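You operate a simulated robot arm through the tools that you are given. There is no shell and no other tool.

You are at the controls of a simulated two-armed robot. One attempt, no reset.

TASK
Screw the brass cap under the guard hood down till grease shows.
Fine: unlatch and open the hood for it; shut and latch it after. Where these are worked on the way, their far stop is far enough and under half their travel is too little: guard hood.

Only the result counts: the job must be done as asked and must still hold three seconds after the hand-in. Knocking over, shifting, dropping, spilling or breaking anything else fails it. Lids that push on must go on centred and level and be pressed home; caps that screw on are set level and turned clockwise until they are tight.

THE ROBOT
Two 7-joint arms with fingered hands on one trunk that stands fixed in place. Base frame: the origin is at the foot of the trunk, x ahead of it, y to its left, z up. Units: mm, degrees, N and s.
The left shoulder is at [70, 154, 1297], the right one opposite. With the tool pointing down near the work surface each hand reaches from about 360 to 880 mm from the base axis, measured 20 degrees to its own side. Payload 3.9 kg a hand.
The TCP of each hand is the grasp point between the finger pads, 30 mm short of the fingertips. In the tool frame z runs along the fingers and y along their closing line. Largest opening 104 mm; the body of the gripper starts 35 mm behind the TCP. The gripper is a hand of 4 fingers: y runs from the thumb to the fingers, the wrist lies at [-17, -104, -178] in the tool frame.
Orientation is that of the tool frame in the base frame, as [roll, pitch, yaw] about the fixed x, y, z axes, in that order (R = Rz(yaw) Ry(pitch) Rx(roll)). With the fingers straight down and the wrist toward the robot, the tool's x, y and z point along [0, 1, 0], [1, 0, 0] and [0, 0, -1] of the base frame.

THE INTERFACE
- The arms move only by the tool arm_command. It takes "left_commands", "right_commands" or both (then of equal length, played together; a hand with none holds still); each is a list of rows, each a list of 6 numbers: the shift along the base's x, y, z in m, then the turn, a rotation vector about the base's x, y, z in degrees. In form: [[tx, ty, tz, rx, ry, rz], ...]. A call has 1 to 20 rows; each row shifts and turns the commanded pose from where the row before left it. A row lasts 0.2 s, in which the tool goes at most 50 mm and 8.6 degrees; a call with a longer step from one row to the next is refused whole. Where a pose cannot be reached the arm comes as near as it can. A force on the tool above 60 N (or 10 N above the force at the start of the call, whichever is more), or a blocked arm, ends the call early, and 0.2 s more pass. In this call time passes only in rows, and 0.2 s behind the last. It gives the time, the measured TCP pose, the force on the tool (base axes), the opening and the grip force at its end, in the units of the frame above (readings bear some noise), with the torque about the TCP (base axes, N m) and any sound that the robot's microphone picked up.
- Cameras (640 x 400 px; columns grow to the right, rows downward): "scene" is now at [142.3, -0.2, 1544.9]; the picture's right is [-0.01, -1.00, 0.00], its down [-0.38, 0.00, -0.92] and it looks along [0.92, -0.01, -0.38] (base axes); focal length 225 px, centre (320, 200). "left" rides on the left gripper at [-66, -90, -126] in its tool frame; the picture's right is [-0.78, -0.30, 0.56], its down [0.57, -0.70, 0.42] and it looks along [0.26, 0.65, 0.71] (tool axes); focal length 275 px, centre (320, 200). "right" rides on the right gripper at [66, -90, -126] in its tool frame; the picture's right is [-0.78, 0.30, -0.56], its down [-0.57, -0.70, 0.42] and it looks along [-0.27, 0.65, 0.71] (tool axes); focal length 275 px, centre (320, 200). There is no depth. A picture from a camera that has moved, and an enlarged one, comes with that camera's place and axes in the base frame and with its lens.
- camera(camera): a new picture of that camera. The clock stands still meanwhile.
- raise_lower(by): slides the trunk up (or, below 0, down) by that many mm; the arms and the scene camera ride with it, the base frame stays. It gives what a move gives, with no picture.
- move_fingers(index, middle, ring, thumb_bend, thumb_turn, hand): sets how far each is bent, from 0 (flat) to 1 (curled in); at 0.3 the hand is open as for a grip, at 0.7 the pads meet at the TCP. One left out holds its place. A second passes; each finger stops where it meets its share of the squeeze, and holds until it gets a number again. It is the only way to open and close the hand. It gives what a move gives, with no picture; readings hold the bend of each and the force on the fingers (four entries, about 0 where the hand has none), thumb and palm. thumb_turn goes from beside the hand (0) to across from the fingers (1), as for a grip.
- turn_head(pan, tilt): turns the head with the scene camera to pan (to the left, within 86 degrees either way) and tilt (down, from -29 to 69), counted from straight ahead of the robot. It gives what a move gives.
- inspect(camera, box): a new picture of the part [left, top, right, bottom] of that camera's present view, enlarged. The clock stands still meanwhile.
- close_job(): hands the job in; it is judged then, once.

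Places have to be worked out from the pictures, the camera data and where the tool is seen. Open the grippers and draw the arms clear of the work before you hand the job in, unless the task says otherwise.

The tools are called after ">>>" by a JSON object that holds its "op" and its "data". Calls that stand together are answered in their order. arm_command: Moves the arms, as the interface text tells. Its arguments: {"type":"object","properties":{"left_commands":{"type":"array","items":{"type":"array","items":{"type":"number"}}},"right_commands":{"type":"array","items":{"type":"array","items":{"type":"number"}}}},"required":[]} The other tools are called the same way: raise_lower (by) slides the trunk up or down; move_fingers (index, middle, ring, thumb_bend, thumb_turn, hand) moves the fingers one by one; turn_head (pan, tilt) turns the head that bears the scene camera; camera (camera) takes a picture; inspect (camera, box) takes an enlarged picture of a part of a camera's view; close_job () hands the job in.

At the start:

```text
time: 0.0
left_eef_pos: [533.6, 289.1, 1498.7]
left_orientation: [179.9, -0.1, 90.1]
left_force: [-0.5, -0.2, -0.3]
left_wrist_torque: [0.02, -0.01, -0.03]
left_width: 103.8
left_gripper_force: 0.1
left_shape: jaw
left_bend: [0.3, 0.3, 0.3, 0.3, 0.97]
left_finger forces: [0.1, 0.0, 0.0, 0.1, 0.0, 0.0]
right_eef_pos: [525.8, -188.8, 1506.5]
right_orientation: [-180.0, 0.1, 89.9]
right_force: [0.0, -0.7, -0.7]
right_wrist_torque: [0.0, -0.02, -0.01]
right_width: 103.6
right_gripper_force: 0.1
right_shape: jaw
right_bend: [0.3, 0.3, 0.3, 0.3, 0.97]
right_finger forces: [0.0, 0.0, 0.1, 0.0, 0.0, 0.0]
trunk travel left (down, up): [-750.0, 190.0]
head pan, tilt: [-0.4, 22.5]
```

scene: 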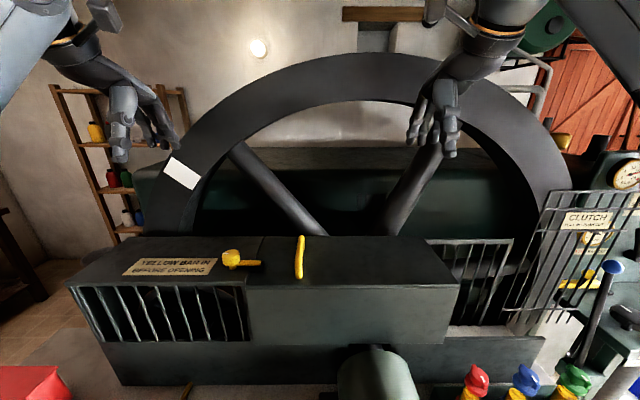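
right: 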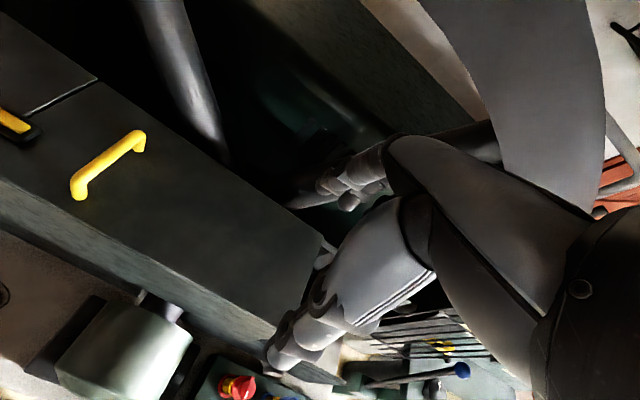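
left: 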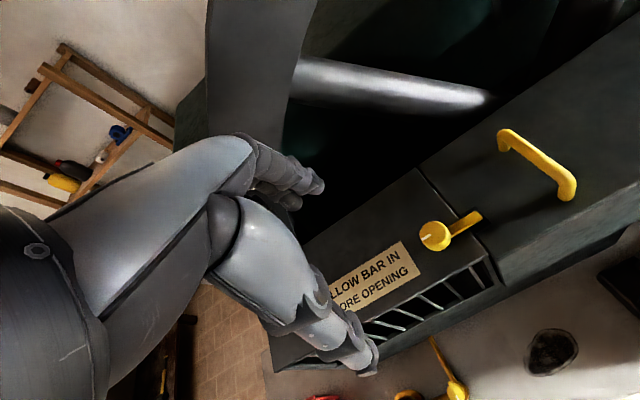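

I see a dark casing with a yellow handle, a yellow turn-latch and a placard "YELLOW BAR IN BEFORE OPENING". I'll look closer at several parts before moving.

>>> {"op": "inspect", "data": {"camera": "scene", "box": [60, 220, 340, 395]}}

>>> {"op": "inspect", "data": {"camera": "scene", "box": [400, 200, 640, 400]}}

>>> {"op": "inspect", "data": {"camera": "left", "box": [260, 120, 640, 400]}}

>>> {"op": "inspect", "data": {"camera": "right", "box": [0, 50, 360, 400]}}

```text
2.29 times, centred on (200, 308) of scene
camera zoom: at [142.3, -0.2, 1544.9], right [-0.01, -1.0, 0.0], down [-0.38, 0.0, -0.92], along [0.92, -0.01, -0.38], focal length 515 px, centre (594, -46)
```

zoom: 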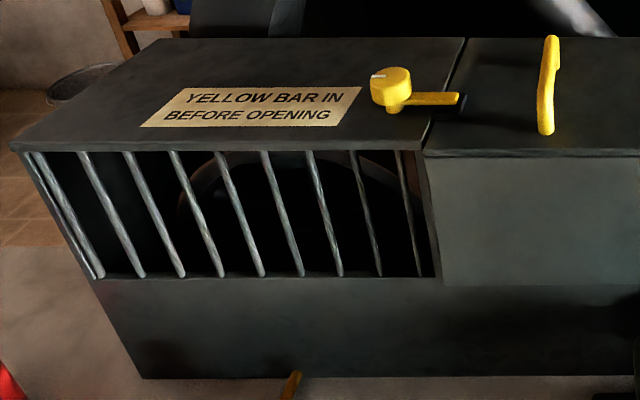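

```text
2.00 times, centred on (520, 300) of scene
camera zoom: at [142.3, -0.2, 1544.9], right [-0.01, -1.0, 0.0], down [-0.38, 0.0, -0.92], along [0.92, -0.01, -0.38], focal length 450 px, centre (-80, 0)
```

zoom: 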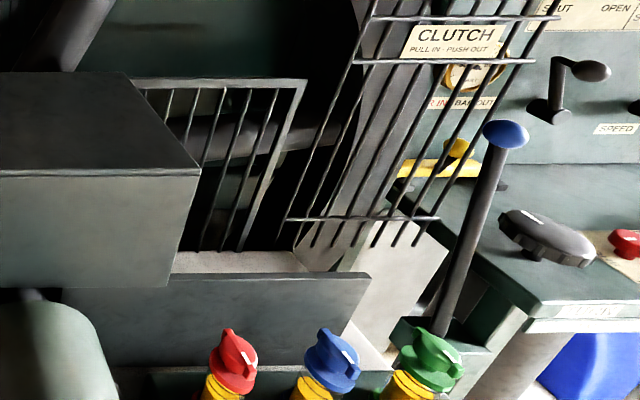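

```text
1.43 times, centred on (450, 260) of left
camera zoom: at [443.1, 222.9, 1623.4], right [-0.3, -0.78, -0.56], down [-0.7, 0.57, -0.42], along [0.65, 0.26, -0.71], focal length 393 px, centre (134, 114)
```

zoom: 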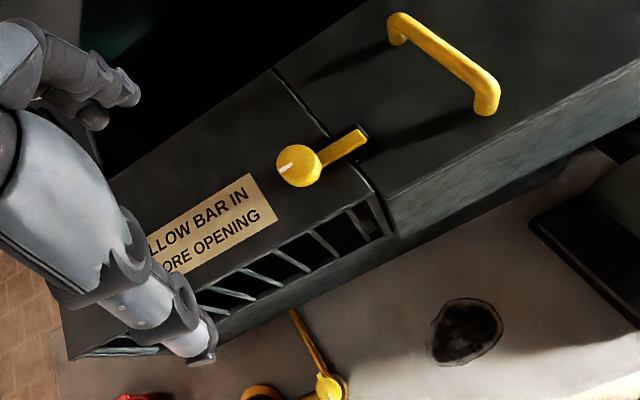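

```text
1.14 times, centred on (180, 225) of right
camera zoom: at [436.7, -121.8, 1631.1], right [0.3, -0.78, 0.56], down [-0.7, -0.57, -0.42], along [0.65, -0.27, -0.71], focal length 315 px, centre (480, 171)
```

zoom: 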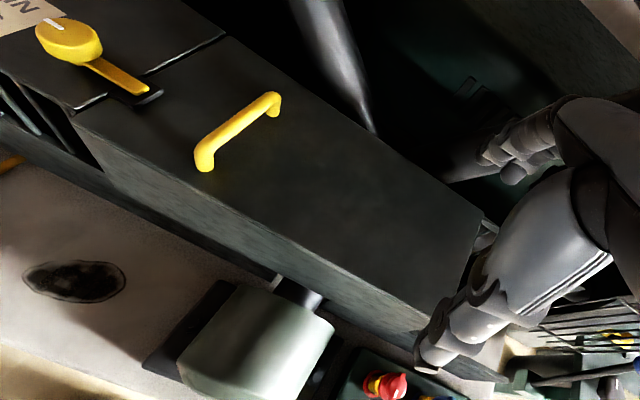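

The yellow latch spans the seam between the grille section and the hood with the handle. Next I turn the head to see more of the machine and the signs.

>>> {"op": "turn_head", "data": {"pan": 0, "tilt": 55}}

>>> {"op": "camera", "data": {"camera": "scene"}}

>>> {"op": "turn_head", "data": {"pan": -45, "tilt": 35}}

>>> {"op": "camera", "data": {"camera": "scene"}}

>>> {"op": "turn_head", "data": {"pan": 45, "tilt": 45}}

>>> {"op": "camera", "data": {"camera": "scene"}}

```text
time: 1.0
left_eef_pos: [534.0, 289.2, 1498.3]
left_orientation: [179.9, -0.1, 90.0]
left_force: [0.6, 0.0, -0.1]
left_wrist_torque: [0.0, -0.01, 0.01]
left_width: 103.6
left_gripper_force: 0.1
left_shape: jaw
left_bend: [0.3, 0.3, 0.3, 0.3, 0.97]
left_finger forces: [0.1, 0.1, 0.0, 0.0, 0.0, 0.0]
right_eef_pos: [526.6, -188.9, 1506.4]
right_orientation: [-180.0, 0.1, 90.0]
right_force: [0.5, 0.7, -0.8]
right_wrist_torque: [-0.01, 0.0, 0.01]
right_width: 103.6
right_gripper_force: 0.1
right_shape: jaw
right_bend: [0.3, 0.3, 0.3, 0.3, 0.97]
right_finger forces: [0.1, 0.0, 0.0, 0.0, 0.1, 0.1]
trunk travel left (down, up): [-750.0, 190.0]
head pan, tilt: [0.0, 55.0]
```

```text
taken
camera scene: at [121.7, 0.5, 1497.0], right [0.0, -1.0, 0.0], down [-0.82, 0.0, -0.57], along [0.57, 0.0, -0.82], focal length 225 px, centre (320, 200)
```

scene: 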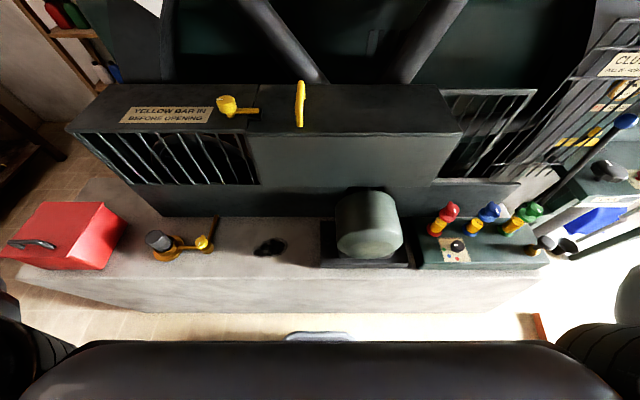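

```text
time: 2.1
left_eef_pos: [533.0, 289.0, 1497.3]
left_orientation: [-180.0, 0.0, 90.0]
left_force: [0.4, 0.3, 0.7]
left_wrist_torque: [0.0, 0.01, -0.02]
left_width: 103.7
left_gripper_force: 0.0
left_shape: jaw
left_bend: [0.3, 0.3, 0.3, 0.3, 0.97]
left_finger forces: [0.1, 0.0, 0.0, 0.0, 0.0, 0.0]
right_eef_pos: [525.3, -189.3, 1505.4]
right_orientation: [-180.0, 0.0, 90.1]
right_force: [-0.2, 0.2, -0.6]
right_wrist_torque: [-0.01, -0.01, -0.01]
right_width: 103.6
right_gripper_force: 0.0
right_shape: jaw
right_bend: [0.3, 0.3, 0.3, 0.3, 0.97]
right_finger forces: [0.1, 0.1, 0.0, 0.0, 0.1, 0.1]
trunk travel left (down, up): [-750.0, 190.0]
head pan, tilt: [-45.0, 35.0]
```

```text
taken
camera scene: at [111.8, -61.7, 1525.1], right [-0.71, -0.71, 0.0], down [-0.41, 0.41, -0.82], along [0.58, -0.58, -0.57], focal length 225 px, centre (320, 200)
```

scene: 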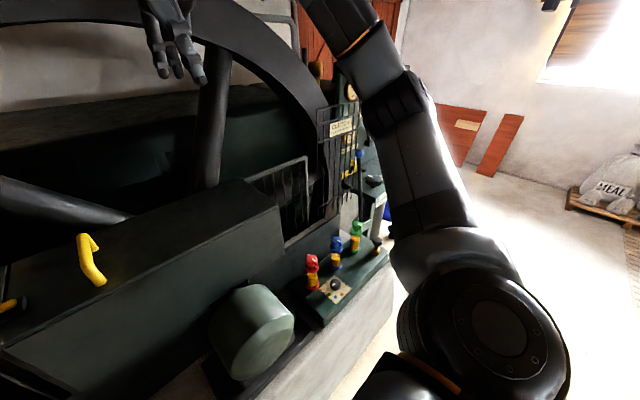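

```text
time: 3.8
left_eef_pos: [534.0, 288.5, 1497.9]
left_orientation: [180.0, -0.1, 90.0]
left_force: [-0.1, 0.0, -0.2]
left_wrist_torque: [0.03, -0.02, -0.01]
left_width: 103.6
left_gripper_force: 0.0
left_shape: jaw
left_bend: [0.3, 0.3, 0.3, 0.3, 0.97]
left_finger forces: [0.0, 0.0, 0.1, 0.1, 0.0, 0.0]
right_eef_pos: [525.0, -188.4, 1506.0]
right_orientation: [179.9, 0.0, 90.0]
right_force: [-0.1, 0.2, 1.5]
right_wrist_torque: [0.0, 0.01, 0.02]
right_width: 103.5
right_gripper_force: 0.1
right_shape: jaw
right_bend: [0.3, 0.3, 0.3, 0.3, 0.97]
right_finger forces: [0.1, 0.1, 0.0, 0.0, 0.0, 0.0]
trunk travel left (down, up): [-750.0, 190.0]
head pan, tilt: [45.0, 45.0]
```

```text
taken
camera scene: at [107.1, 57.9, 1510.3], right [0.71, -0.71, 0.0], down [-0.5, -0.5, -0.71], along [0.5, 0.5, -0.71], focal length 225 px, centre (320, 200)
```

scene: 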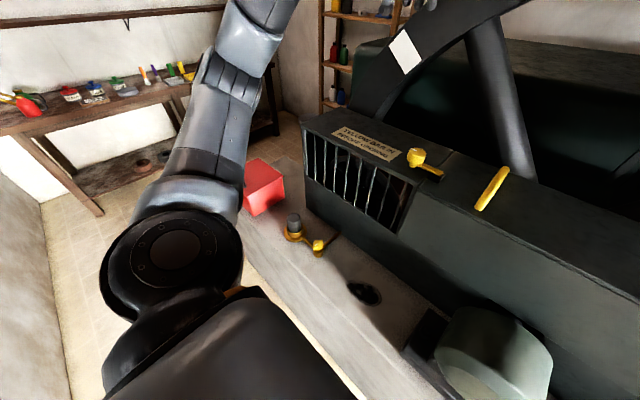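

>>> {"op": "turn_head", "data": {"pan": 15, "tilt": 55}}

>>> {"op": "inspect", "data": {"camera": "scene", "box": [60, 60, 380, 260]}}

>>> {"op": "turn_head", "data": {"pan": -25, "tilt": 30}}

>>> {"op": "camera", "data": {"camera": "scene"}}

>>> {"op": "inspect", "data": {"camera": "scene", "box": [320, 100, 560, 250]}}

>>> {"op": "inspect", "data": {"camera": "scene", "box": [200, 200, 480, 375]}}

```text
time: 4.7
left_eef_pos: [532.8, 289.4, 1498.0]
left_orientation: [-180.0, 0.0, 90.0]
left_force: [-0.1, -0.2, 0.2]
left_wrist_torque: [0.0, 0.01, -0.01]
left_width: 103.6
left_gripper_force: 0.0
left_shape: jaw
left_bend: [0.3, 0.3, 0.3, 0.3, 0.97]
left_finger forces: [0.0, 0.0, 0.1, 0.0, 0.1, 0.0]
right_eef_pos: [526.1, -188.5, 1505.0]
right_orientation: [180.0, 0.0, 90.0]
right_force: [-0.3, 0.4, 0.3]
right_wrist_torque: [0.0, 0.0, 0.0]
right_width: 103.9
right_gripper_force: 0.2
right_shape: jaw
right_bend: [0.3, 0.3, 0.3, 0.3, 0.97]
right_finger forces: [0.0, 0.0, 0.1, 0.0, 0.1, 0.0]
trunk travel left (down, up): [-750.0, 190.0]
head pan, tilt: [15.0, 55.0]
```

```text
2.00 times, centred on (220, 160) of scene
camera zoom: at [119.2, 19.2, 1496.9], right [0.26, -0.97, 0.0], down [-0.79, -0.21, -0.57], along [0.55, 0.15, -0.82], focal length 450 px, centre (520, 280)
```

zoom: 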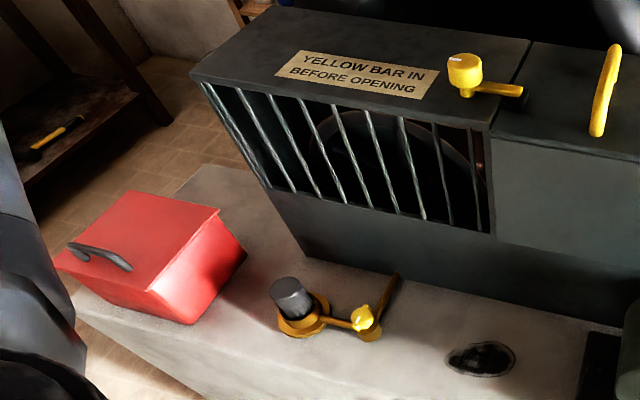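

```text
time: 5.8
left_eef_pos: [533.1, 287.9, 1497.1]
left_orientation: [-180.0, 0.0, 89.9]
left_force: [0.2, 0.5, 0.9]
left_wrist_torque: [0.06, 0.01, -0.03]
left_width: 103.9
left_gripper_force: 0.0
left_shape: jaw
left_bend: [0.3, 0.3, 0.3, 0.3, 0.97]
left_finger forces: [0.1, 0.1, 0.1, 0.0, 0.0, 0.0]
right_eef_pos: [525.2, -189.5, 1506.4]
right_orientation: [180.0, 0.1, 89.9]
right_force: [-0.3, 0.2, 0.0]
right_wrist_torque: [0.01, -0.03, 0.03]
right_width: 103.7
right_gripper_force: 0.0
right_shape: jaw
right_bend: [0.3, 0.3, 0.3, 0.3, 0.97]
right_finger forces: [0.1, 0.1, 0.1, 0.1, 0.0, 0.0]
trunk travel left (down, up): [-750.0, 190.0]
head pan, tilt: [-25.0, 30.0]
```

```text
taken
camera scene: at [131.5, -37.6, 1532.9], right [-0.42, -0.91, 0.0], down [-0.45, 0.21, -0.87], along [0.78, -0.37, -0.5], focal length 225 px, centre (320, 200)
```

scene: 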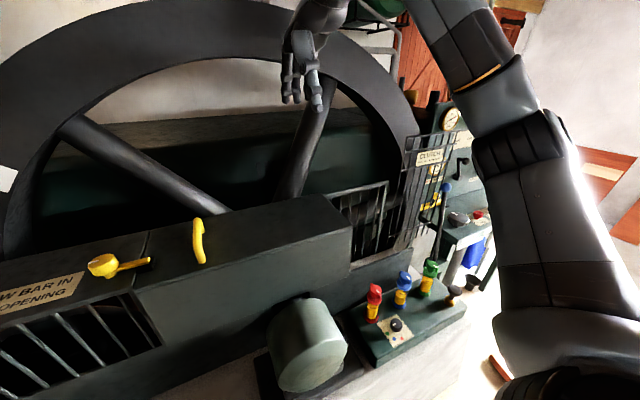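

```text
2.67 times, centred on (440, 175) of scene
camera zoom: at [131.5, -37.6, 1532.9], right [-0.42, -0.91, 0.0], down [-0.45, 0.21, -0.87], along [0.78, -0.37, -0.5], focal length 601 px, centre (0, 267)
```

zoom: 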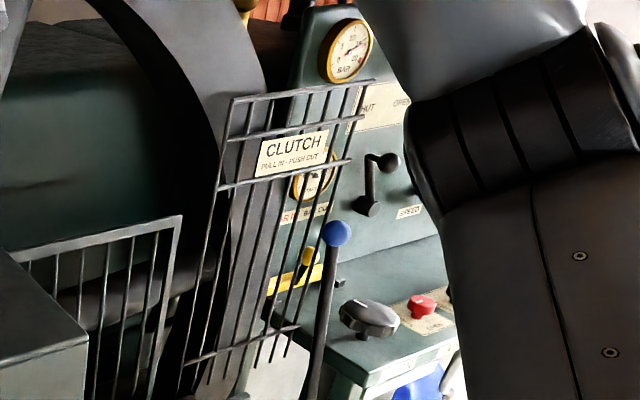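

```text
2.29 times, centred on (340, 288) of scene
camera zoom: at [131.5, -37.6, 1532.9], right [-0.42, -0.91, 0.0], down [-0.45, 0.21, -0.87], along [0.78, -0.37, -0.5], focal length 515 px, centre (274, 0)
```

zoom: 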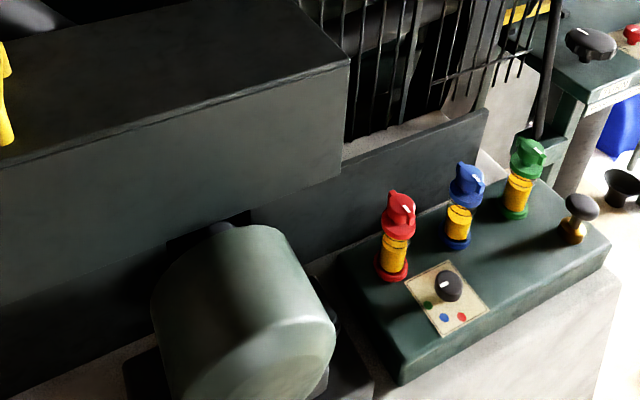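

The far right panel has a gauge, a sign "... BAR OUT" and something yellow behind the clutch cage. I zoom on it, and check whether the flywheel is turning.

>>> {"op": "turn_head", "data": {"pan": -40, "tilt": 25}}

>>> {"op": "camera", "data": {"camera": "scene"}}

>>> {"op": "inspect", "data": {"camera": "scene", "box": [260, 130, 360, 260]}}

>>> {"op": "camera", "data": {"camera": "left"}}

>>> {"op": "inspect", "data": {"camera": "right", "box": [330, 300, 540, 400]}}

```text
time: 6.5
left_eef_pos: [532.4, 289.4, 1497.4]
left_orientation: [179.9, 0.0, 90.0]
left_force: [-0.3, 0.2, 0.1]
left_wrist_torque: [0.0, 0.01, 0.01]
left_width: 103.7
left_gripper_force: 0.1
left_shape: jaw
left_bend: [0.3, 0.3, 0.3, 0.3, 0.97]
left_finger forces: [0.1, 0.0, 0.1, 0.0, 0.0, 0.1]
right_eef_pos: [526.6, -187.4, 1505.4]
right_orientation: [-179.9, 0.0, 90.0]
right_force: [0.0, -0.3, -0.2]
right_wrist_torque: [-0.02, 0.01, -0.01]
right_width: 103.5
right_gripper_force: 0.0
right_shape: jaw
right_bend: [0.3, 0.3, 0.3, 0.3, 0.97]
right_finger forces: [0.0, 0.0, 0.0, 0.1, 0.0, 0.0]
trunk travel left (down, up): [-750.0, 190.0]
head pan, tilt: [-40.0, 25.0]
```

```text
taken
camera scene: at [120.2, -58.7, 1540.9], right [-0.64, -0.77, 0.0], down [-0.32, 0.27, -0.91], along [0.69, -0.58, -0.42], focal length 225 px, centre (320, 200)
```

scene: 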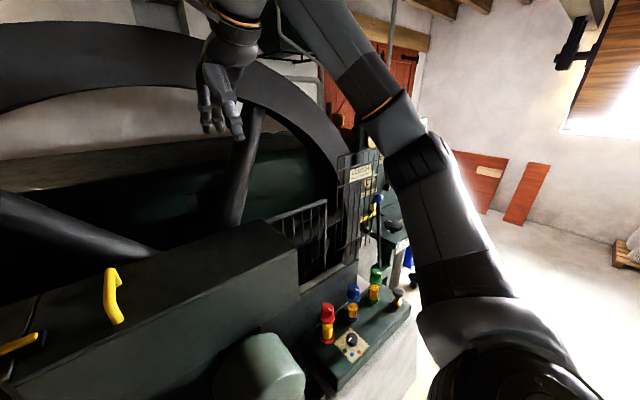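

```text
3.08 times, centred on (310, 195) of scene
camera zoom: at [120.2, -58.7, 1540.9], right [-0.64, -0.77, 0.0], down [-0.32, 0.27, -0.91], along [0.69, -0.58, -0.42], focal length 693 px, centre (351, 215)
```

zoom: 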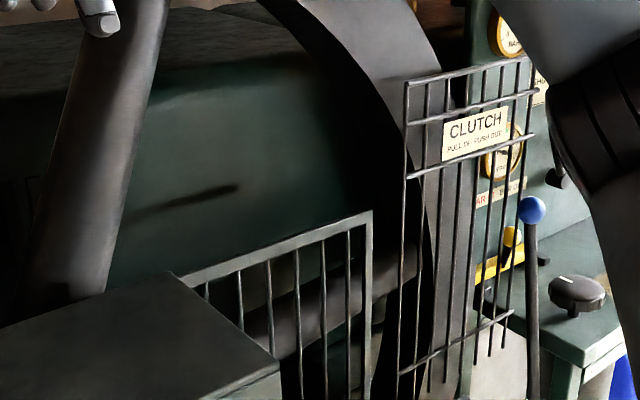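

```text
taken
camera left: at [443.1, 223.0, 1623.4], right [-0.3, -0.78, -0.56], down [-0.7, 0.57, -0.42], along [0.65, 0.26, -0.71], focal length 275 px, centre (320, 200)
```

left: 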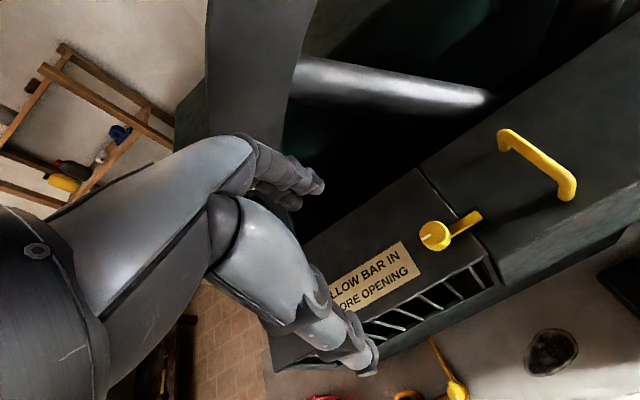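

```text
3.05 times, centred on (435, 350) of right
camera zoom: at [436.7, -121.7, 1631.1], right [0.3, -0.78, 0.56], down [-0.7, -0.57, -0.42], along [0.65, -0.27, -0.71], focal length 839 px, centre (-30, -257)
```

zoom: 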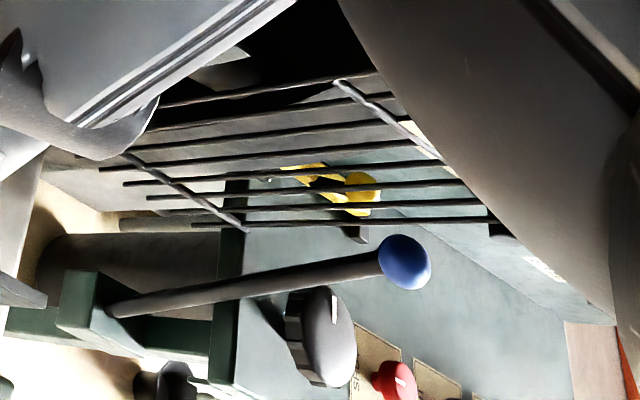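

The console with its yellow bar lies roughly 1.3 m off, beyond the arm's reach. I'll zoom in on the orange/yellow device on the bench left, then on the latch.

>>> {"op": "turn_head", "data": {"pan": 30, "tilt": 60}}

>>> {"op": "inspect", "data": {"camera": "scene", "box": [200, 120, 360, 220]}}

>>> {"op": "inspect", "data": {"camera": "scene", "box": [300, 20, 460, 120]}}

>>> {"op": "inspect", "data": {"camera": "left", "box": [400, 100, 600, 300]}}

```text
time: 8.0
left_eef_pos: [533.6, 288.7, 1497.5]
left_orientation: [180.0, 0.0, 89.9]
left_force: [0.8, 0.5, -0.3]
left_wrist_torque: [0.04, 0.03, -0.01]
left_width: 103.5
left_gripper_force: 0.1
left_shape: jaw
left_bend: [0.3, 0.3, 0.3, 0.3, 0.97]
left_finger forces: [0.1, 0.0, 0.0, 0.0, 0.0, 0.1]
right_eef_pos: [525.2, -188.6, 1504.9]
right_orientation: [180.0, 0.1, 90.0]
right_force: [0.2, 0.2, 0.9]
right_wrist_torque: [-0.01, 0.02, -0.02]
right_width: 103.5
right_gripper_force: 0.1
right_shape: jaw
right_bend: [0.3, 0.3, 0.3, 0.3, 0.97]
right_finger forces: [0.0, 0.0, 0.0, 0.0, 0.0, 0.0]
trunk travel left (down, up): [-750.0, 190.0]
head pan, tilt: [30.0, 60.0]
```

```text
4.00 times, centred on (280, 170) of scene
camera zoom: at [107.4, 33.8, 1490.9], right [0.5, -0.87, 0.0], down [-0.75, -0.43, -0.5], along [0.43, 0.25, -0.87], focal length 901 px, centre (480, 320)
```

zoom: 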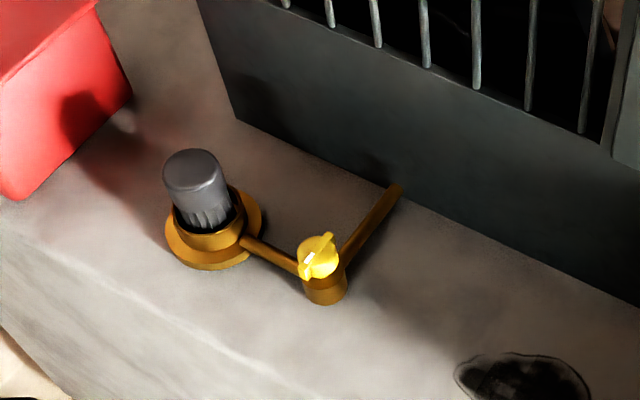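

```text
4.00 times, centred on (380, 70) of scene
camera zoom: at [107.4, 33.8, 1490.9], right [0.5, -0.87, 0.0], down [-0.75, -0.43, -0.5], along [0.43, 0.25, -0.87], focal length 901 px, centre (80, 720)
```

zoom: 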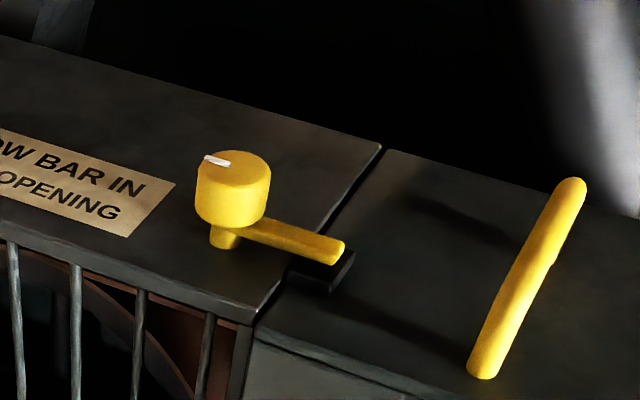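

```text
2.00 times, centred on (500, 200) of left
camera zoom: at [443.2, 223.0, 1623.3], right [-0.3, -0.78, -0.56], down [-0.7, 0.57, -0.42], along [0.65, 0.26, -0.71], focal length 551 px, centre (-40, 200)
```

zoom: 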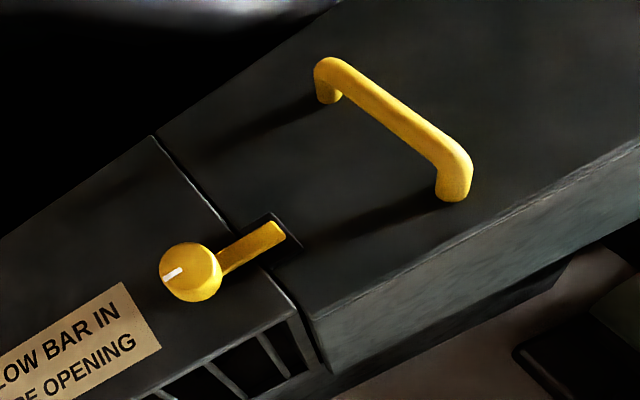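

The latch is a knob with a tongue over a black keeper on the hood. I look for hinges at the hood's right end and rear edge.

>>> {"op": "inspect", "data": {"camera": "right", "box": [200, 150, 400, 300]}}

>>> {"op": "turn_head", "data": {"pan": -20, "tilt": 45}}

>>> {"op": "inspect", "data": {"camera": "scene", "box": [180, 80, 440, 260]}}

>>> {"op": "inspect", "data": {"camera": "scene", "box": [300, 100, 420, 180]}}

```text
2.67 times, centred on (300, 225) of right
camera zoom: at [436.8, -121.8, 1631.0], right [0.3, -0.78, 0.56], down [-0.7, -0.57, -0.42], along [0.65, -0.27, -0.71], focal length 734 px, centre (373, 133)
```

zoom: 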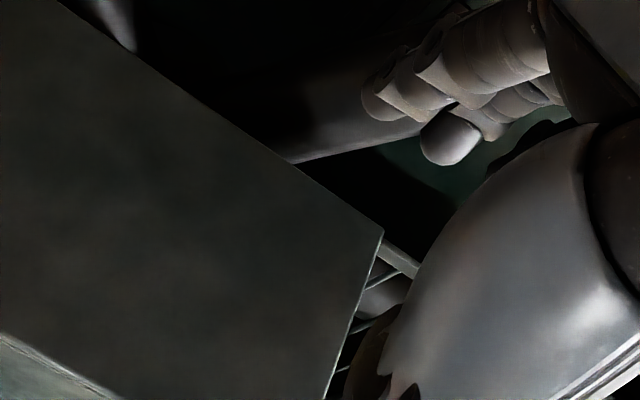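

```text
time: 9.1
left_eef_pos: [533.2, 289.1, 1497.8]
left_orientation: [180.0, 0.0, 90.0]
left_force: [0.2, 0.8, 0.3]
left_wrist_torque: [0.02, 0.0, -0.05]
left_width: 103.5
left_gripper_force: 0.1
left_shape: jaw
left_bend: [0.3, 0.3, 0.3, 0.3, 0.97]
left_finger forces: [0.0, 0.0, 0.1, 0.1, 0.1, 0.0]
right_eef_pos: [525.0, -187.9, 1505.5]
right_orientation: [-180.0, 0.0, 90.0]
right_force: [0.2, 0.5, -0.6]
right_wrist_torque: [0.03, 0.02, -0.03]
right_width: 103.5
right_gripper_force: 0.0
right_shape: jaw
right_bend: [0.3, 0.3, 0.3, 0.3, 0.97]
right_finger forces: [0.0, 0.0, 0.1, 0.1, 0.1, 0.0]
trunk travel left (down, up): [-750.0, 190.0]
head pan, tilt: [-20.0, 45.0]
```

```text
2.22 times, centred on (310, 170) of scene
camera zoom: at [126.0, -27.2, 1510.3], right [-0.34, -0.94, 0.0], down [-0.66, 0.24, -0.71], along [0.66, -0.24, -0.71], focal length 500 px, centre (342, 267)
```

zoom: 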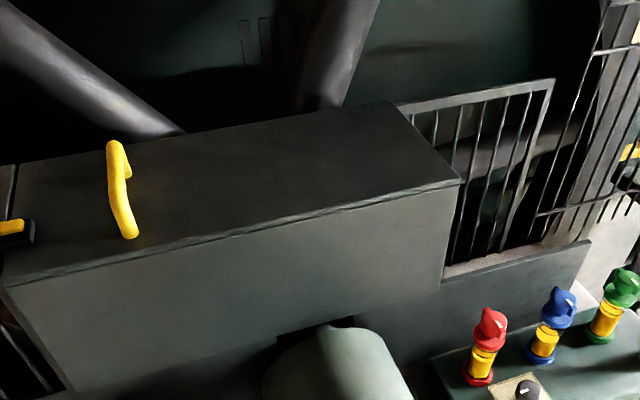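

```text
5.00 times, centred on (360, 140) of scene
camera zoom: at [126.0, -27.2, 1510.3], right [-0.34, -0.94, 0.0], down [-0.66, 0.24, -0.71], along [0.66, -0.24, -0.71], focal length 1126 px, centre (120, 500)
```

zoom: 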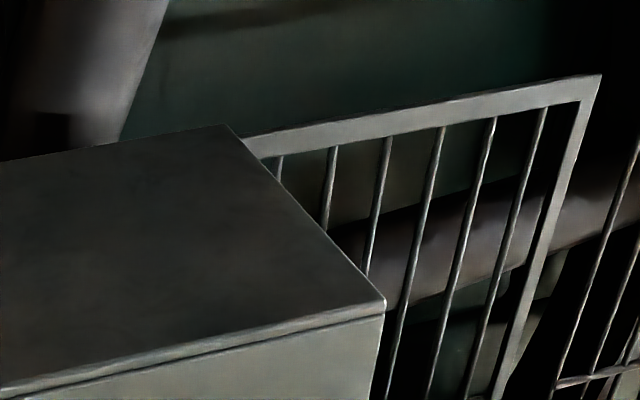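

Hood hinges aren't visible; it may slide or swing, so I'll find out after unlatching. I bring the left hand closer above the latch (I estimate the knob near [640, 229, 1170]) to look at it.

>>> {"op": "arm_command", "data": {"left_commands": [[0.019, -0.006, -0.033, 0, 0, 0], [0.019, -0.006, -0.033, 0, 0, 0], [0.018, -0.007, -0.032, 0, 0, 0]]}}

>>> {"op": "camera", "data": {"camera": "left"}}

>>> {"op": "inspect", "data": {"camera": "left", "box": [360, 180, 520, 300]}}

```text
time: 9.9
left_eef_pos: [590.3, 271.1, 1399.3]
left_orientation: [-180.0, 0.0, 89.8]
left_force: [0.0, -0.5, 0.0]
left_wrist_torque: [0.01, 0.01, 0.0]
left_width: 103.8
left_gripper_force: 0.0
left_shape: jaw
left_bend: [0.3, 0.3, 0.3, 0.3, 0.97]
left_finger forces: [0.0, 0.0, 0.1, 0.0, 0.0, 0.1]
right_eef_pos: [526.7, -189.6, 1505.9]
right_orientation: [-179.9, 0.0, 90.0]
right_force: [0.2, -0.6, -1.1]
right_wrist_torque: [0.04, 0.01, 0.03]
right_width: 103.5
right_gripper_force: 0.0
right_shape: jaw
right_bend: [0.3, 0.3, 0.3, 0.3, 0.97]
right_finger forces: [0.0, 0.1, 0.0, 0.0, 0.0, 0.1]
trunk travel left (down, up): [-750.0, 190.0]
head pan, tilt: [-20.0, 45.0]
```

```text
taken
camera left: at [500.9, 203.7, 1524.9], right [-0.3, -0.78, -0.56], down [-0.7, 0.57, -0.42], along [0.65, 0.26, -0.71], focal length 275 px, centre (320, 200)
```

left: 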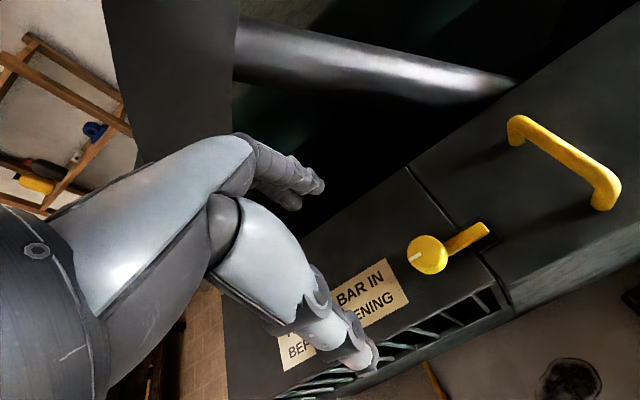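

```text
3.33 times, centred on (440, 240) of left
camera zoom: at [500.9, 203.7, 1524.9], right [-0.3, -0.78, -0.56], down [-0.7, 0.57, -0.42], along [0.65, 0.26, -0.71], focal length 918 px, centre (-80, 67)
```

zoom: 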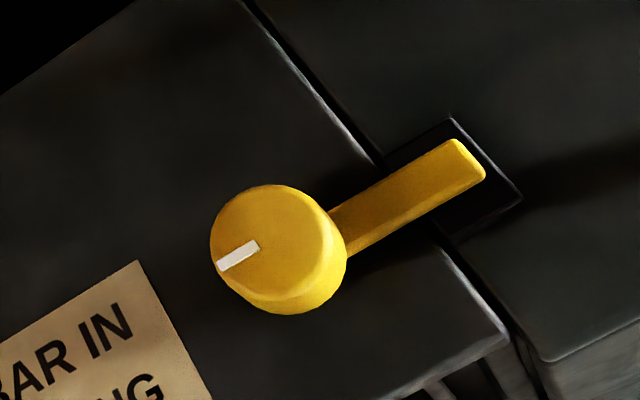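

The keeper is a flat black plate under the tongue, so the latch must be turned about 90° off it. Before acting I want to see the "yellow bar" at the console with the right hand's camera.

>>> {"op": "arm_command", "data": {"right_commands": [[-0.003, -0.04, -0.012, 0, 0, -4.3], [-0.003, -0.04, -0.012, 0, 0, -4.3], [-0.003, -0.04, -0.012, 0, 0, -4.3], [-0.003, -0.04, -0.012, 0, 0, -4.3], [-0.003, -0.04, -0.012, 0, 0, -4.3], [-0.003, -0.04, -0.012, 0, 0, -4.3], [-0.003, -0.04, -0.012, 0, 0, -4.3], [-0.003, -0.04, -0.012, 0, 0, -4.3]]}}

>>> {"op": "camera", "data": {"camera": "right"}}

```text
time: 11.7
left_eef_pos: [588.9, 267.7, 1400.8]
left_orientation: [-179.9, -0.1, 89.9]
left_force: [-0.2, -0.9, 0.2]
left_wrist_torque: [0.02, -0.04, 0.0]
left_width: 103.6
left_gripper_force: 0.1
left_shape: jaw
left_bend: [0.3, 0.3, 0.3, 0.3, 0.97]
left_finger forces: [0.0, 0.1, 0.0, 0.0, 0.0, 0.0]
right_eef_pos: [502.2, -512.4, 1408.9]
right_orientation: [-179.9, 0.0, 55.5]
right_force: [0.1, -0.2, -0.1]
right_wrist_torque: [0.04, 0.01, 0.0]
right_width: 103.6
right_gripper_force: 0.0
right_shape: jaw
right_bend: [0.3, 0.3, 0.3, 0.3, 0.97]
right_finger forces: [0.0, 0.1, 0.0, 0.1, 0.0, 0.0]
trunk travel left (down, up): [-750.0, 190.0]
head pan, tilt: [-20.0, 45.0]
```

```text
taken
camera right: at [465.5, -405.6, 1534.9], right [-0.2, -0.81, 0.56], down [-0.9, -0.07, -0.42], along [0.38, -0.58, -0.71], focal length 275 px, centre (320, 200)
```

right: 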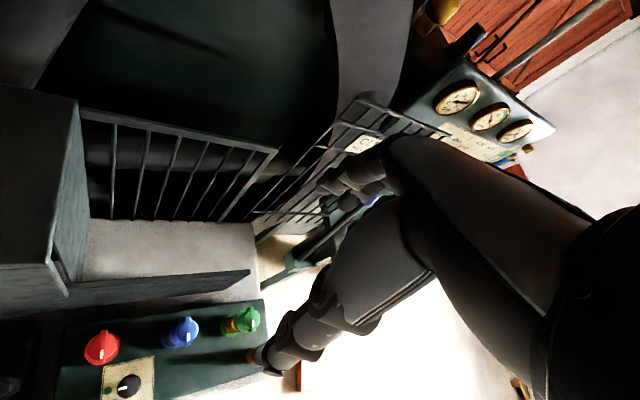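

The hand hides the console from this angle. I yaw it further right.

>>> {"op": "arm_command", "data": {"right_commands": [[0, 0, 0, 0, 0, -8], [0, 0, 0, 0, 0, -8], [0, 0, 0, 0, 0, -8], [0, 0, 0, 0, 0, -8], [0, 0, 0, 0, 0, -8], [0, 0, 0, 0, 0, -5]]}}

>>> {"op": "camera", "data": {"camera": "right"}}

```text
time: 13.1
left_eef_pos: [589.2, 270.3, 1399.8]
left_orientation: [-180.0, 0.1, 90.0]
left_force: [0.3, 0.4, -0.4]
left_wrist_torque: [0.0, 0.02, -0.01]
left_width: 103.4
left_gripper_force: 0.1
left_shape: jaw
left_bend: [0.3, 0.3, 0.3, 0.3, 0.97]
left_finger forces: [0.0, 0.1, 0.0, 0.0, 0.0, 0.0]
right_eef_pos: [501.3, -509.1, 1411.9]
right_orientation: [-179.9, -0.1, 10.4]
right_force: [0.7, 0.5, 0.1]
right_wrist_torque: [0.02, -0.03, 0.03]
right_width: 103.7
right_gripper_force: 0.1
right_shape: jaw
right_bend: [0.3, 0.3, 0.3, 0.3, 0.97]
right_finger forces: [0.0, 0.1, 0.0, 0.0, 0.0, 0.1]
trunk travel left (down, up): [-750.0, 190.0]
head pan, tilt: [-20.0, 45.0]
```

```text
taken
camera right: at [550.4, -406.8, 1536.2], right [-0.71, -0.43, 0.56], down [-0.69, 0.59, -0.43], along [-0.14, -0.69, -0.71], focal length 275 px, centre (320, 200)
```

right: 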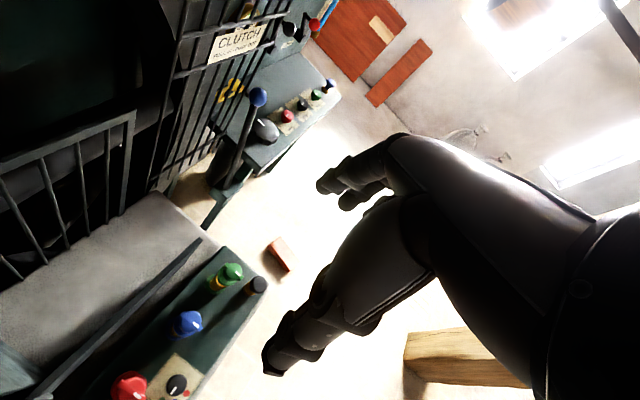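

>>> {"op": "inspect", "data": {"camera": "right", "box": [160, 0, 340, 160]}}

>>> {"op": "inspect", "data": {"camera": "right", "box": [205, 70, 265, 120]}}

```text
2.50 times, centred on (250, 80) of right
camera zoom: at [550.4, -406.8, 1536.2], right [-0.71, -0.43, 0.56], down [-0.69, 0.59, -0.43], along [-0.14, -0.69, -0.71], focal length 688 px, centre (495, 500)
```

zoom: 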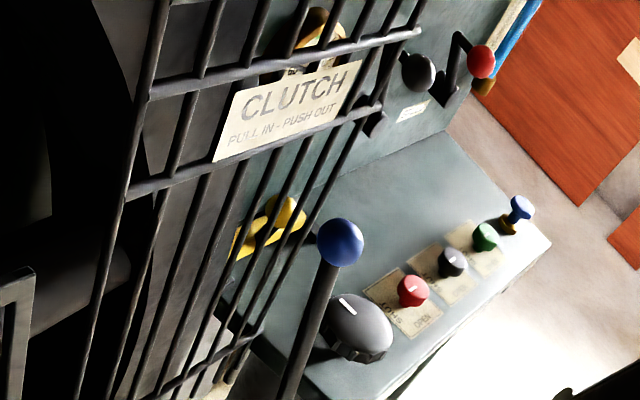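

```text
8.00 times, centred on (235, 95) of right
camera zoom: at [550.4, -406.8, 1536.2], right [-0.71, -0.43, 0.56], down [-0.69, 0.59, -0.43], along [-0.14, -0.69, -0.71], focal length 2202 px, centre (1000, 1040)
```

zoom: 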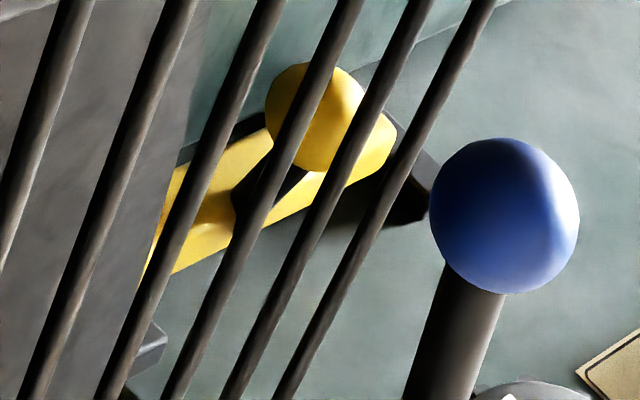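

The yellow bar at the console appears pushed into the flywheel, and it is out of reach anyway. I now bring the left hand above the latch knob, stopping at z≈1240 to check alignment.

>>> {"op": "arm_command", "data": {"left_commands": [[0.013, -0.011, -0.04, 0, 0, 0], [0.013, -0.011, -0.04, 0, 0, 0], [0.013, -0.011, -0.04, 0, 0, 0], [0.012, -0.009, -0.04, 0, 0, 0]]}}

>>> {"op": "camera", "data": {"camera": "left"}}

>>> {"op": "turn_head", "data": {"pan": 15, "tilt": 35}}

>>> {"op": "camera", "data": {"camera": "scene"}}

```text
time: 14.1
left_eef_pos: [641.6, 227.0, 1238.6]
left_orientation: [180.0, 0.0, 90.0]
left_force: [-0.5, 0.2, -0.4]
left_wrist_torque: [0.0, 0.02, -0.02]
left_width: 103.4
left_gripper_force: 0.1
left_shape: jaw
left_bend: [0.3, 0.3, 0.3, 0.3, 0.97]
left_finger forces: [0.0, 0.0, 0.0, 0.1, 0.0, 0.0]
right_eef_pos: [502.7, -509.9, 1409.5]
right_orientation: [180.0, 0.2, 10.7]
right_force: [-0.1, 0.0, -0.9]
right_wrist_torque: [0.0, 0.04, 0.03]
right_width: 103.8
right_gripper_force: 0.1
right_shape: jaw
right_bend: [0.3, 0.3, 0.3, 0.3, 0.97]
right_finger forces: [0.0, 0.0, 0.0, 0.1, 0.0, 0.0]
trunk travel left (down, up): [-750.0, 190.0]
head pan, tilt: [-20.0, 45.0]
```

```text
taken
camera left: at [552.0, 161.8, 1364.3], right [-0.3, -0.78, -0.56], down [-0.7, 0.57, -0.42], along [0.65, 0.26, -0.71], focal length 275 px, centre (320, 200)
```

left: 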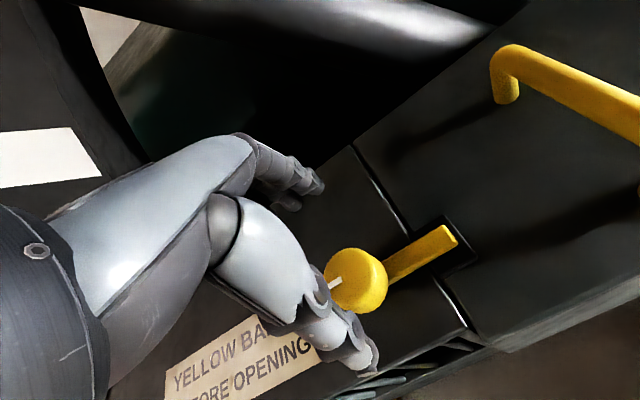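

```text
time: 15.1
left_eef_pos: [641.6, 228.7, 1240.1]
left_orientation: [-179.9, 0.0, 90.0]
left_force: [-0.3, 0.0, -0.4]
left_wrist_torque: [0.0, 0.0, -0.01]
left_width: 104.0
left_gripper_force: 0.1
left_shape: jaw
left_bend: [0.3, 0.3, 0.3, 0.3, 0.97]
left_finger forces: [0.0, 0.0, 0.0, 0.0, 0.1, 0.0]
right_eef_pos: [501.9, -508.7, 1409.8]
right_orientation: [-179.9, 0.0, 10.7]
right_force: [-0.1, -0.4, -0.6]
right_wrist_torque: [-0.03, 0.01, 0.0]
right_width: 103.6
right_gripper_force: 0.0
right_shape: jaw
right_bend: [0.3, 0.3, 0.3, 0.3, 0.97]
right_finger forces: [0.0, 0.0, 0.0, 0.1, 0.0, 0.1]
trunk travel left (down, up): [-750.0, 190.0]
head pan, tilt: [15.0, 35.0]
```

```text
taken
camera scene: at [134.4, 23.0, 1525.2], right [0.26, -0.97, 0.0], down [-0.55, -0.15, -0.82], along [0.79, 0.21, -0.57], focal length 225 px, centre (320, 200)
```

scene: 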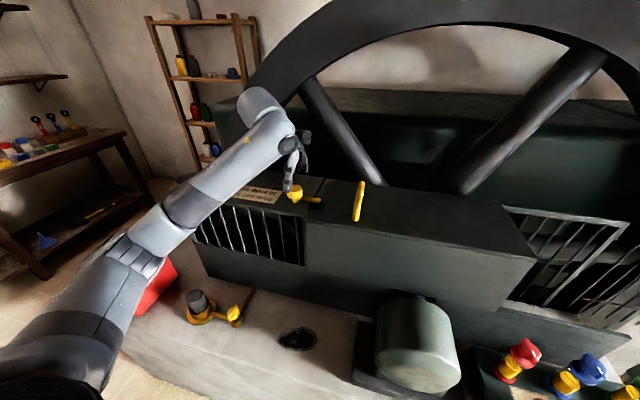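

Triangulating from three left-camera views, the knob top centre is near [637, 227, 1187]. I lower the hand around it to z≈1178.

>>> {"op": "arm_command", "data": {"left_commands": [[-0.0045, -0.001, -0.02, 0, 0, 0], [0, 0, -0.02, 0, 0, 0], [0, 0, -0.012, 0, 0, 0], [0, 0, -0.009, 0, 0, 0]]}}

>>> {"op": "camera", "data": {"camera": "left"}}

>>> {"op": "inspect", "data": {"camera": "scene", "box": [240, 120, 400, 240]}}

```text
time: 16.1
left_eef_pos: [635.2, 226.7, 1177.7]
left_orientation: [-180.0, 0.0, 89.9]
left_force: [0.8, 0.3, 0.4]
left_wrist_torque: [-0.01, 0.0, 0.01]
left_width: 103.7
left_gripper_force: 0.1
left_shape: jaw
left_bend: [0.3, 0.3, 0.3, 0.3, 0.97]
left_finger forces: [0.0, 0.1, 0.1, 0.1, 0.0, 0.0]
right_eef_pos: [502.9, -508.3, 1410.7]
right_orientation: [-180.0, 0.1, 10.7]
right_force: [0.1, 0.7, -0.8]
right_wrist_torque: [0.01, -0.01, 0.01]
right_width: 103.7
right_gripper_force: 0.0
right_shape: jaw
right_bend: [0.3, 0.3, 0.3, 0.3, 0.97]
right_finger forces: [0.0, 0.0, 0.0, 0.0, 0.0, 0.0]
trunk travel left (down, up): [-750.0, 190.0]
head pan, tilt: [15.0, 35.0]
```

```text
taken
camera left: at [545.1, 161.1, 1304.1], right [-0.3, -0.78, -0.56], down [-0.7, 0.57, -0.43], along [0.65, 0.26, -0.71], focal length 275 px, centre (320, 200)
```

left: 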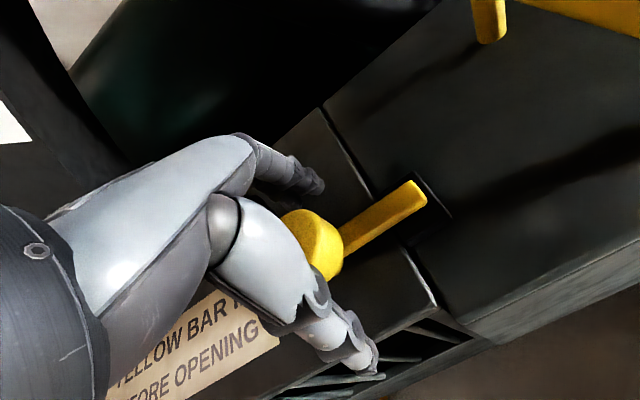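

```text
3.33 times, centred on (320, 180) of scene
camera zoom: at [134.5, 23.3, 1525.2], right [0.26, -0.97, 0.0], down [-0.55, -0.15, -0.82], along [0.79, 0.21, -0.57], focal length 751 px, centre (320, 267)
```

zoom: 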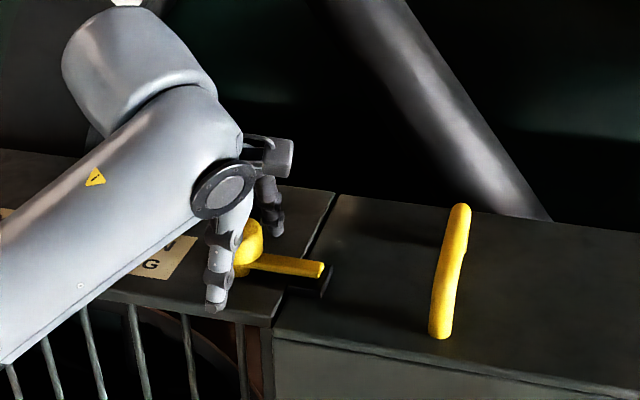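

The knob sits between thumb and fingers. I close the left hand on it.

>>> {"op": "move_fingers", "data": {"hand": "left", "index": 0.62, "middle": 0.62, "ring": 0.62, "thumb_bend": 0.62}}

>>> {"op": "camera", "data": {"camera": "left"}}

```text
time: 17.1
left_eef_pos: [634.7, 227.5, 1180.5]
left_orientation: [179.9, 0.0, 89.9]
left_force: [1.3, -0.5, 13.4]
left_wrist_torque: [-0.07, -0.26, -0.07]
left_width: 30.5
left_gripper_force: 8.0
left_shape: fingers
left_bend: [0.59, 0.61, 0.62, 0.59, 0.97]
left_finger forces: [9.1, 3.9, 0.0, 0.1, 3.4, 0.1]
right_eef_pos: [499.6, -509.7, 1410.8]
right_orientation: [179.9, -0.1, 10.6]
right_force: [-0.9, -0.6, -0.3]
right_wrist_torque: [0.03, -0.02, -0.05]
right_width: 103.6
right_gripper_force: 0.1
right_shape: jaw
right_bend: [0.3, 0.3, 0.3, 0.3, 0.97]
right_finger forces: [0.0, 0.0, 0.0, 0.1, 0.0, 0.1]
trunk travel left (down, up): [-750.0, 190.0]
head pan, tilt: [15.0, 35.0]
```

```text
taken
camera left: at [543.5, 160.0, 1305.8], right [-0.29, -0.78, -0.56], down [-0.7, 0.57, -0.43], along [0.65, 0.26, -0.71], focal length 275 px, centre (320, 200)
```

left: 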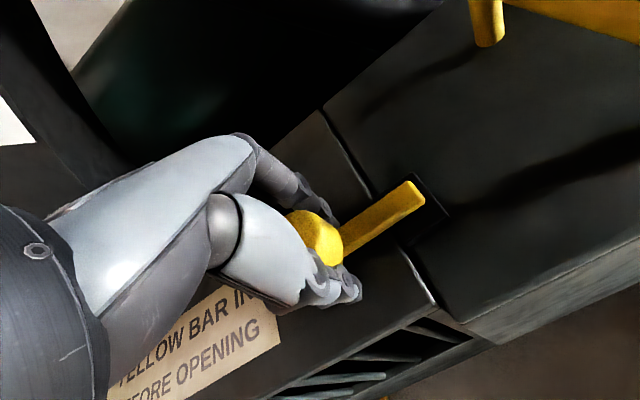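

The index, middle finger and thumb hold the knob. I try turning clockwise (from above) by 25° and watch the torque.

>>> {"op": "arm_command", "data": {"left_commands": [[0, 0, 0, 0, 0, -6], [0, 0, 0, 0, 0, -6], [0, 0, 0, 0, 0, -6], [0, 0, 0, 0, 0, -6]]}}

>>> {"op": "camera", "data": {"camera": "left"}}

>>> {"op": "inspect", "data": {"camera": "scene", "box": [240, 120, 400, 240]}}

```text
time: 18.1
left_eef_pos: [632.8, 224.5, 1179.7]
left_orientation: [179.9, 0.0, 65.8]
left_force: [-0.1, -1.4, 15.5]
left_wrist_torque: [-0.21, -0.38, 0.25]
left_width: 29.3
left_gripper_force: 11.1
left_shape: fingers
left_bend: [0.59, 0.62, 0.62, 0.6, 0.95]
left_finger forces: [15.0, 0.9, 0.0, 0.0, 5.1, 0.1]
right_eef_pos: [499.2, -511.4, 1410.4]
right_orientation: [-179.9, -0.1, 10.6]
right_force: [-0.1, -0.1, 0.0]
right_wrist_torque: [0.0, -0.02, 0.0]
right_width: 103.9
right_gripper_force: 0.0
right_shape: jaw
right_bend: [0.3, 0.3, 0.3, 0.3, 0.97]
right_finger forces: [0.0, 0.0, 0.1, 0.0, 0.0, 0.0]
trunk travel left (down, up): [-750.0, 190.0]
head pan, tilt: [15.0, 35.0]
```

```text
taken
camera left: at [523.1, 201.9, 1305.8], right [-0.59, -0.59, -0.56], down [-0.4, 0.81, -0.43], along [0.7, -0.02, -0.71], focal length 275 px, centre (320, 200)
```

left: 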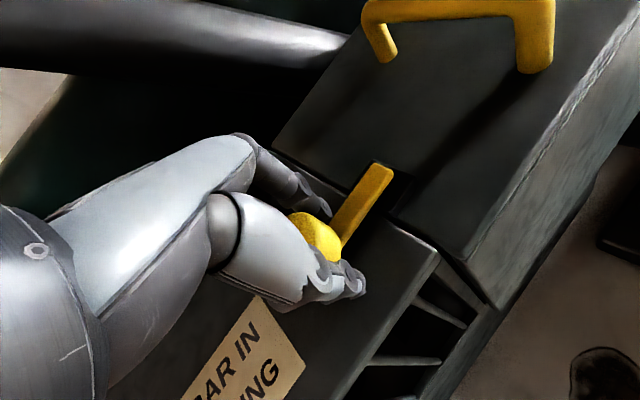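

```text
3.33 times, centred on (320, 180) of scene
camera zoom: at [131.7, 22.0, 1525.5], right [0.26, -0.97, 0.0], down [-0.55, -0.15, -0.82], along [0.79, 0.21, -0.57], focal length 751 px, centre (320, 267)
```

zoom: 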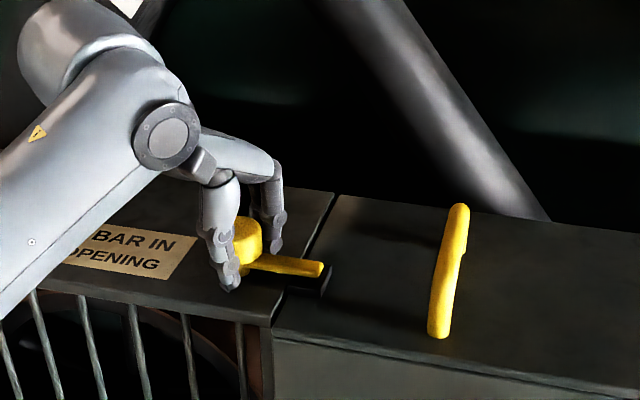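

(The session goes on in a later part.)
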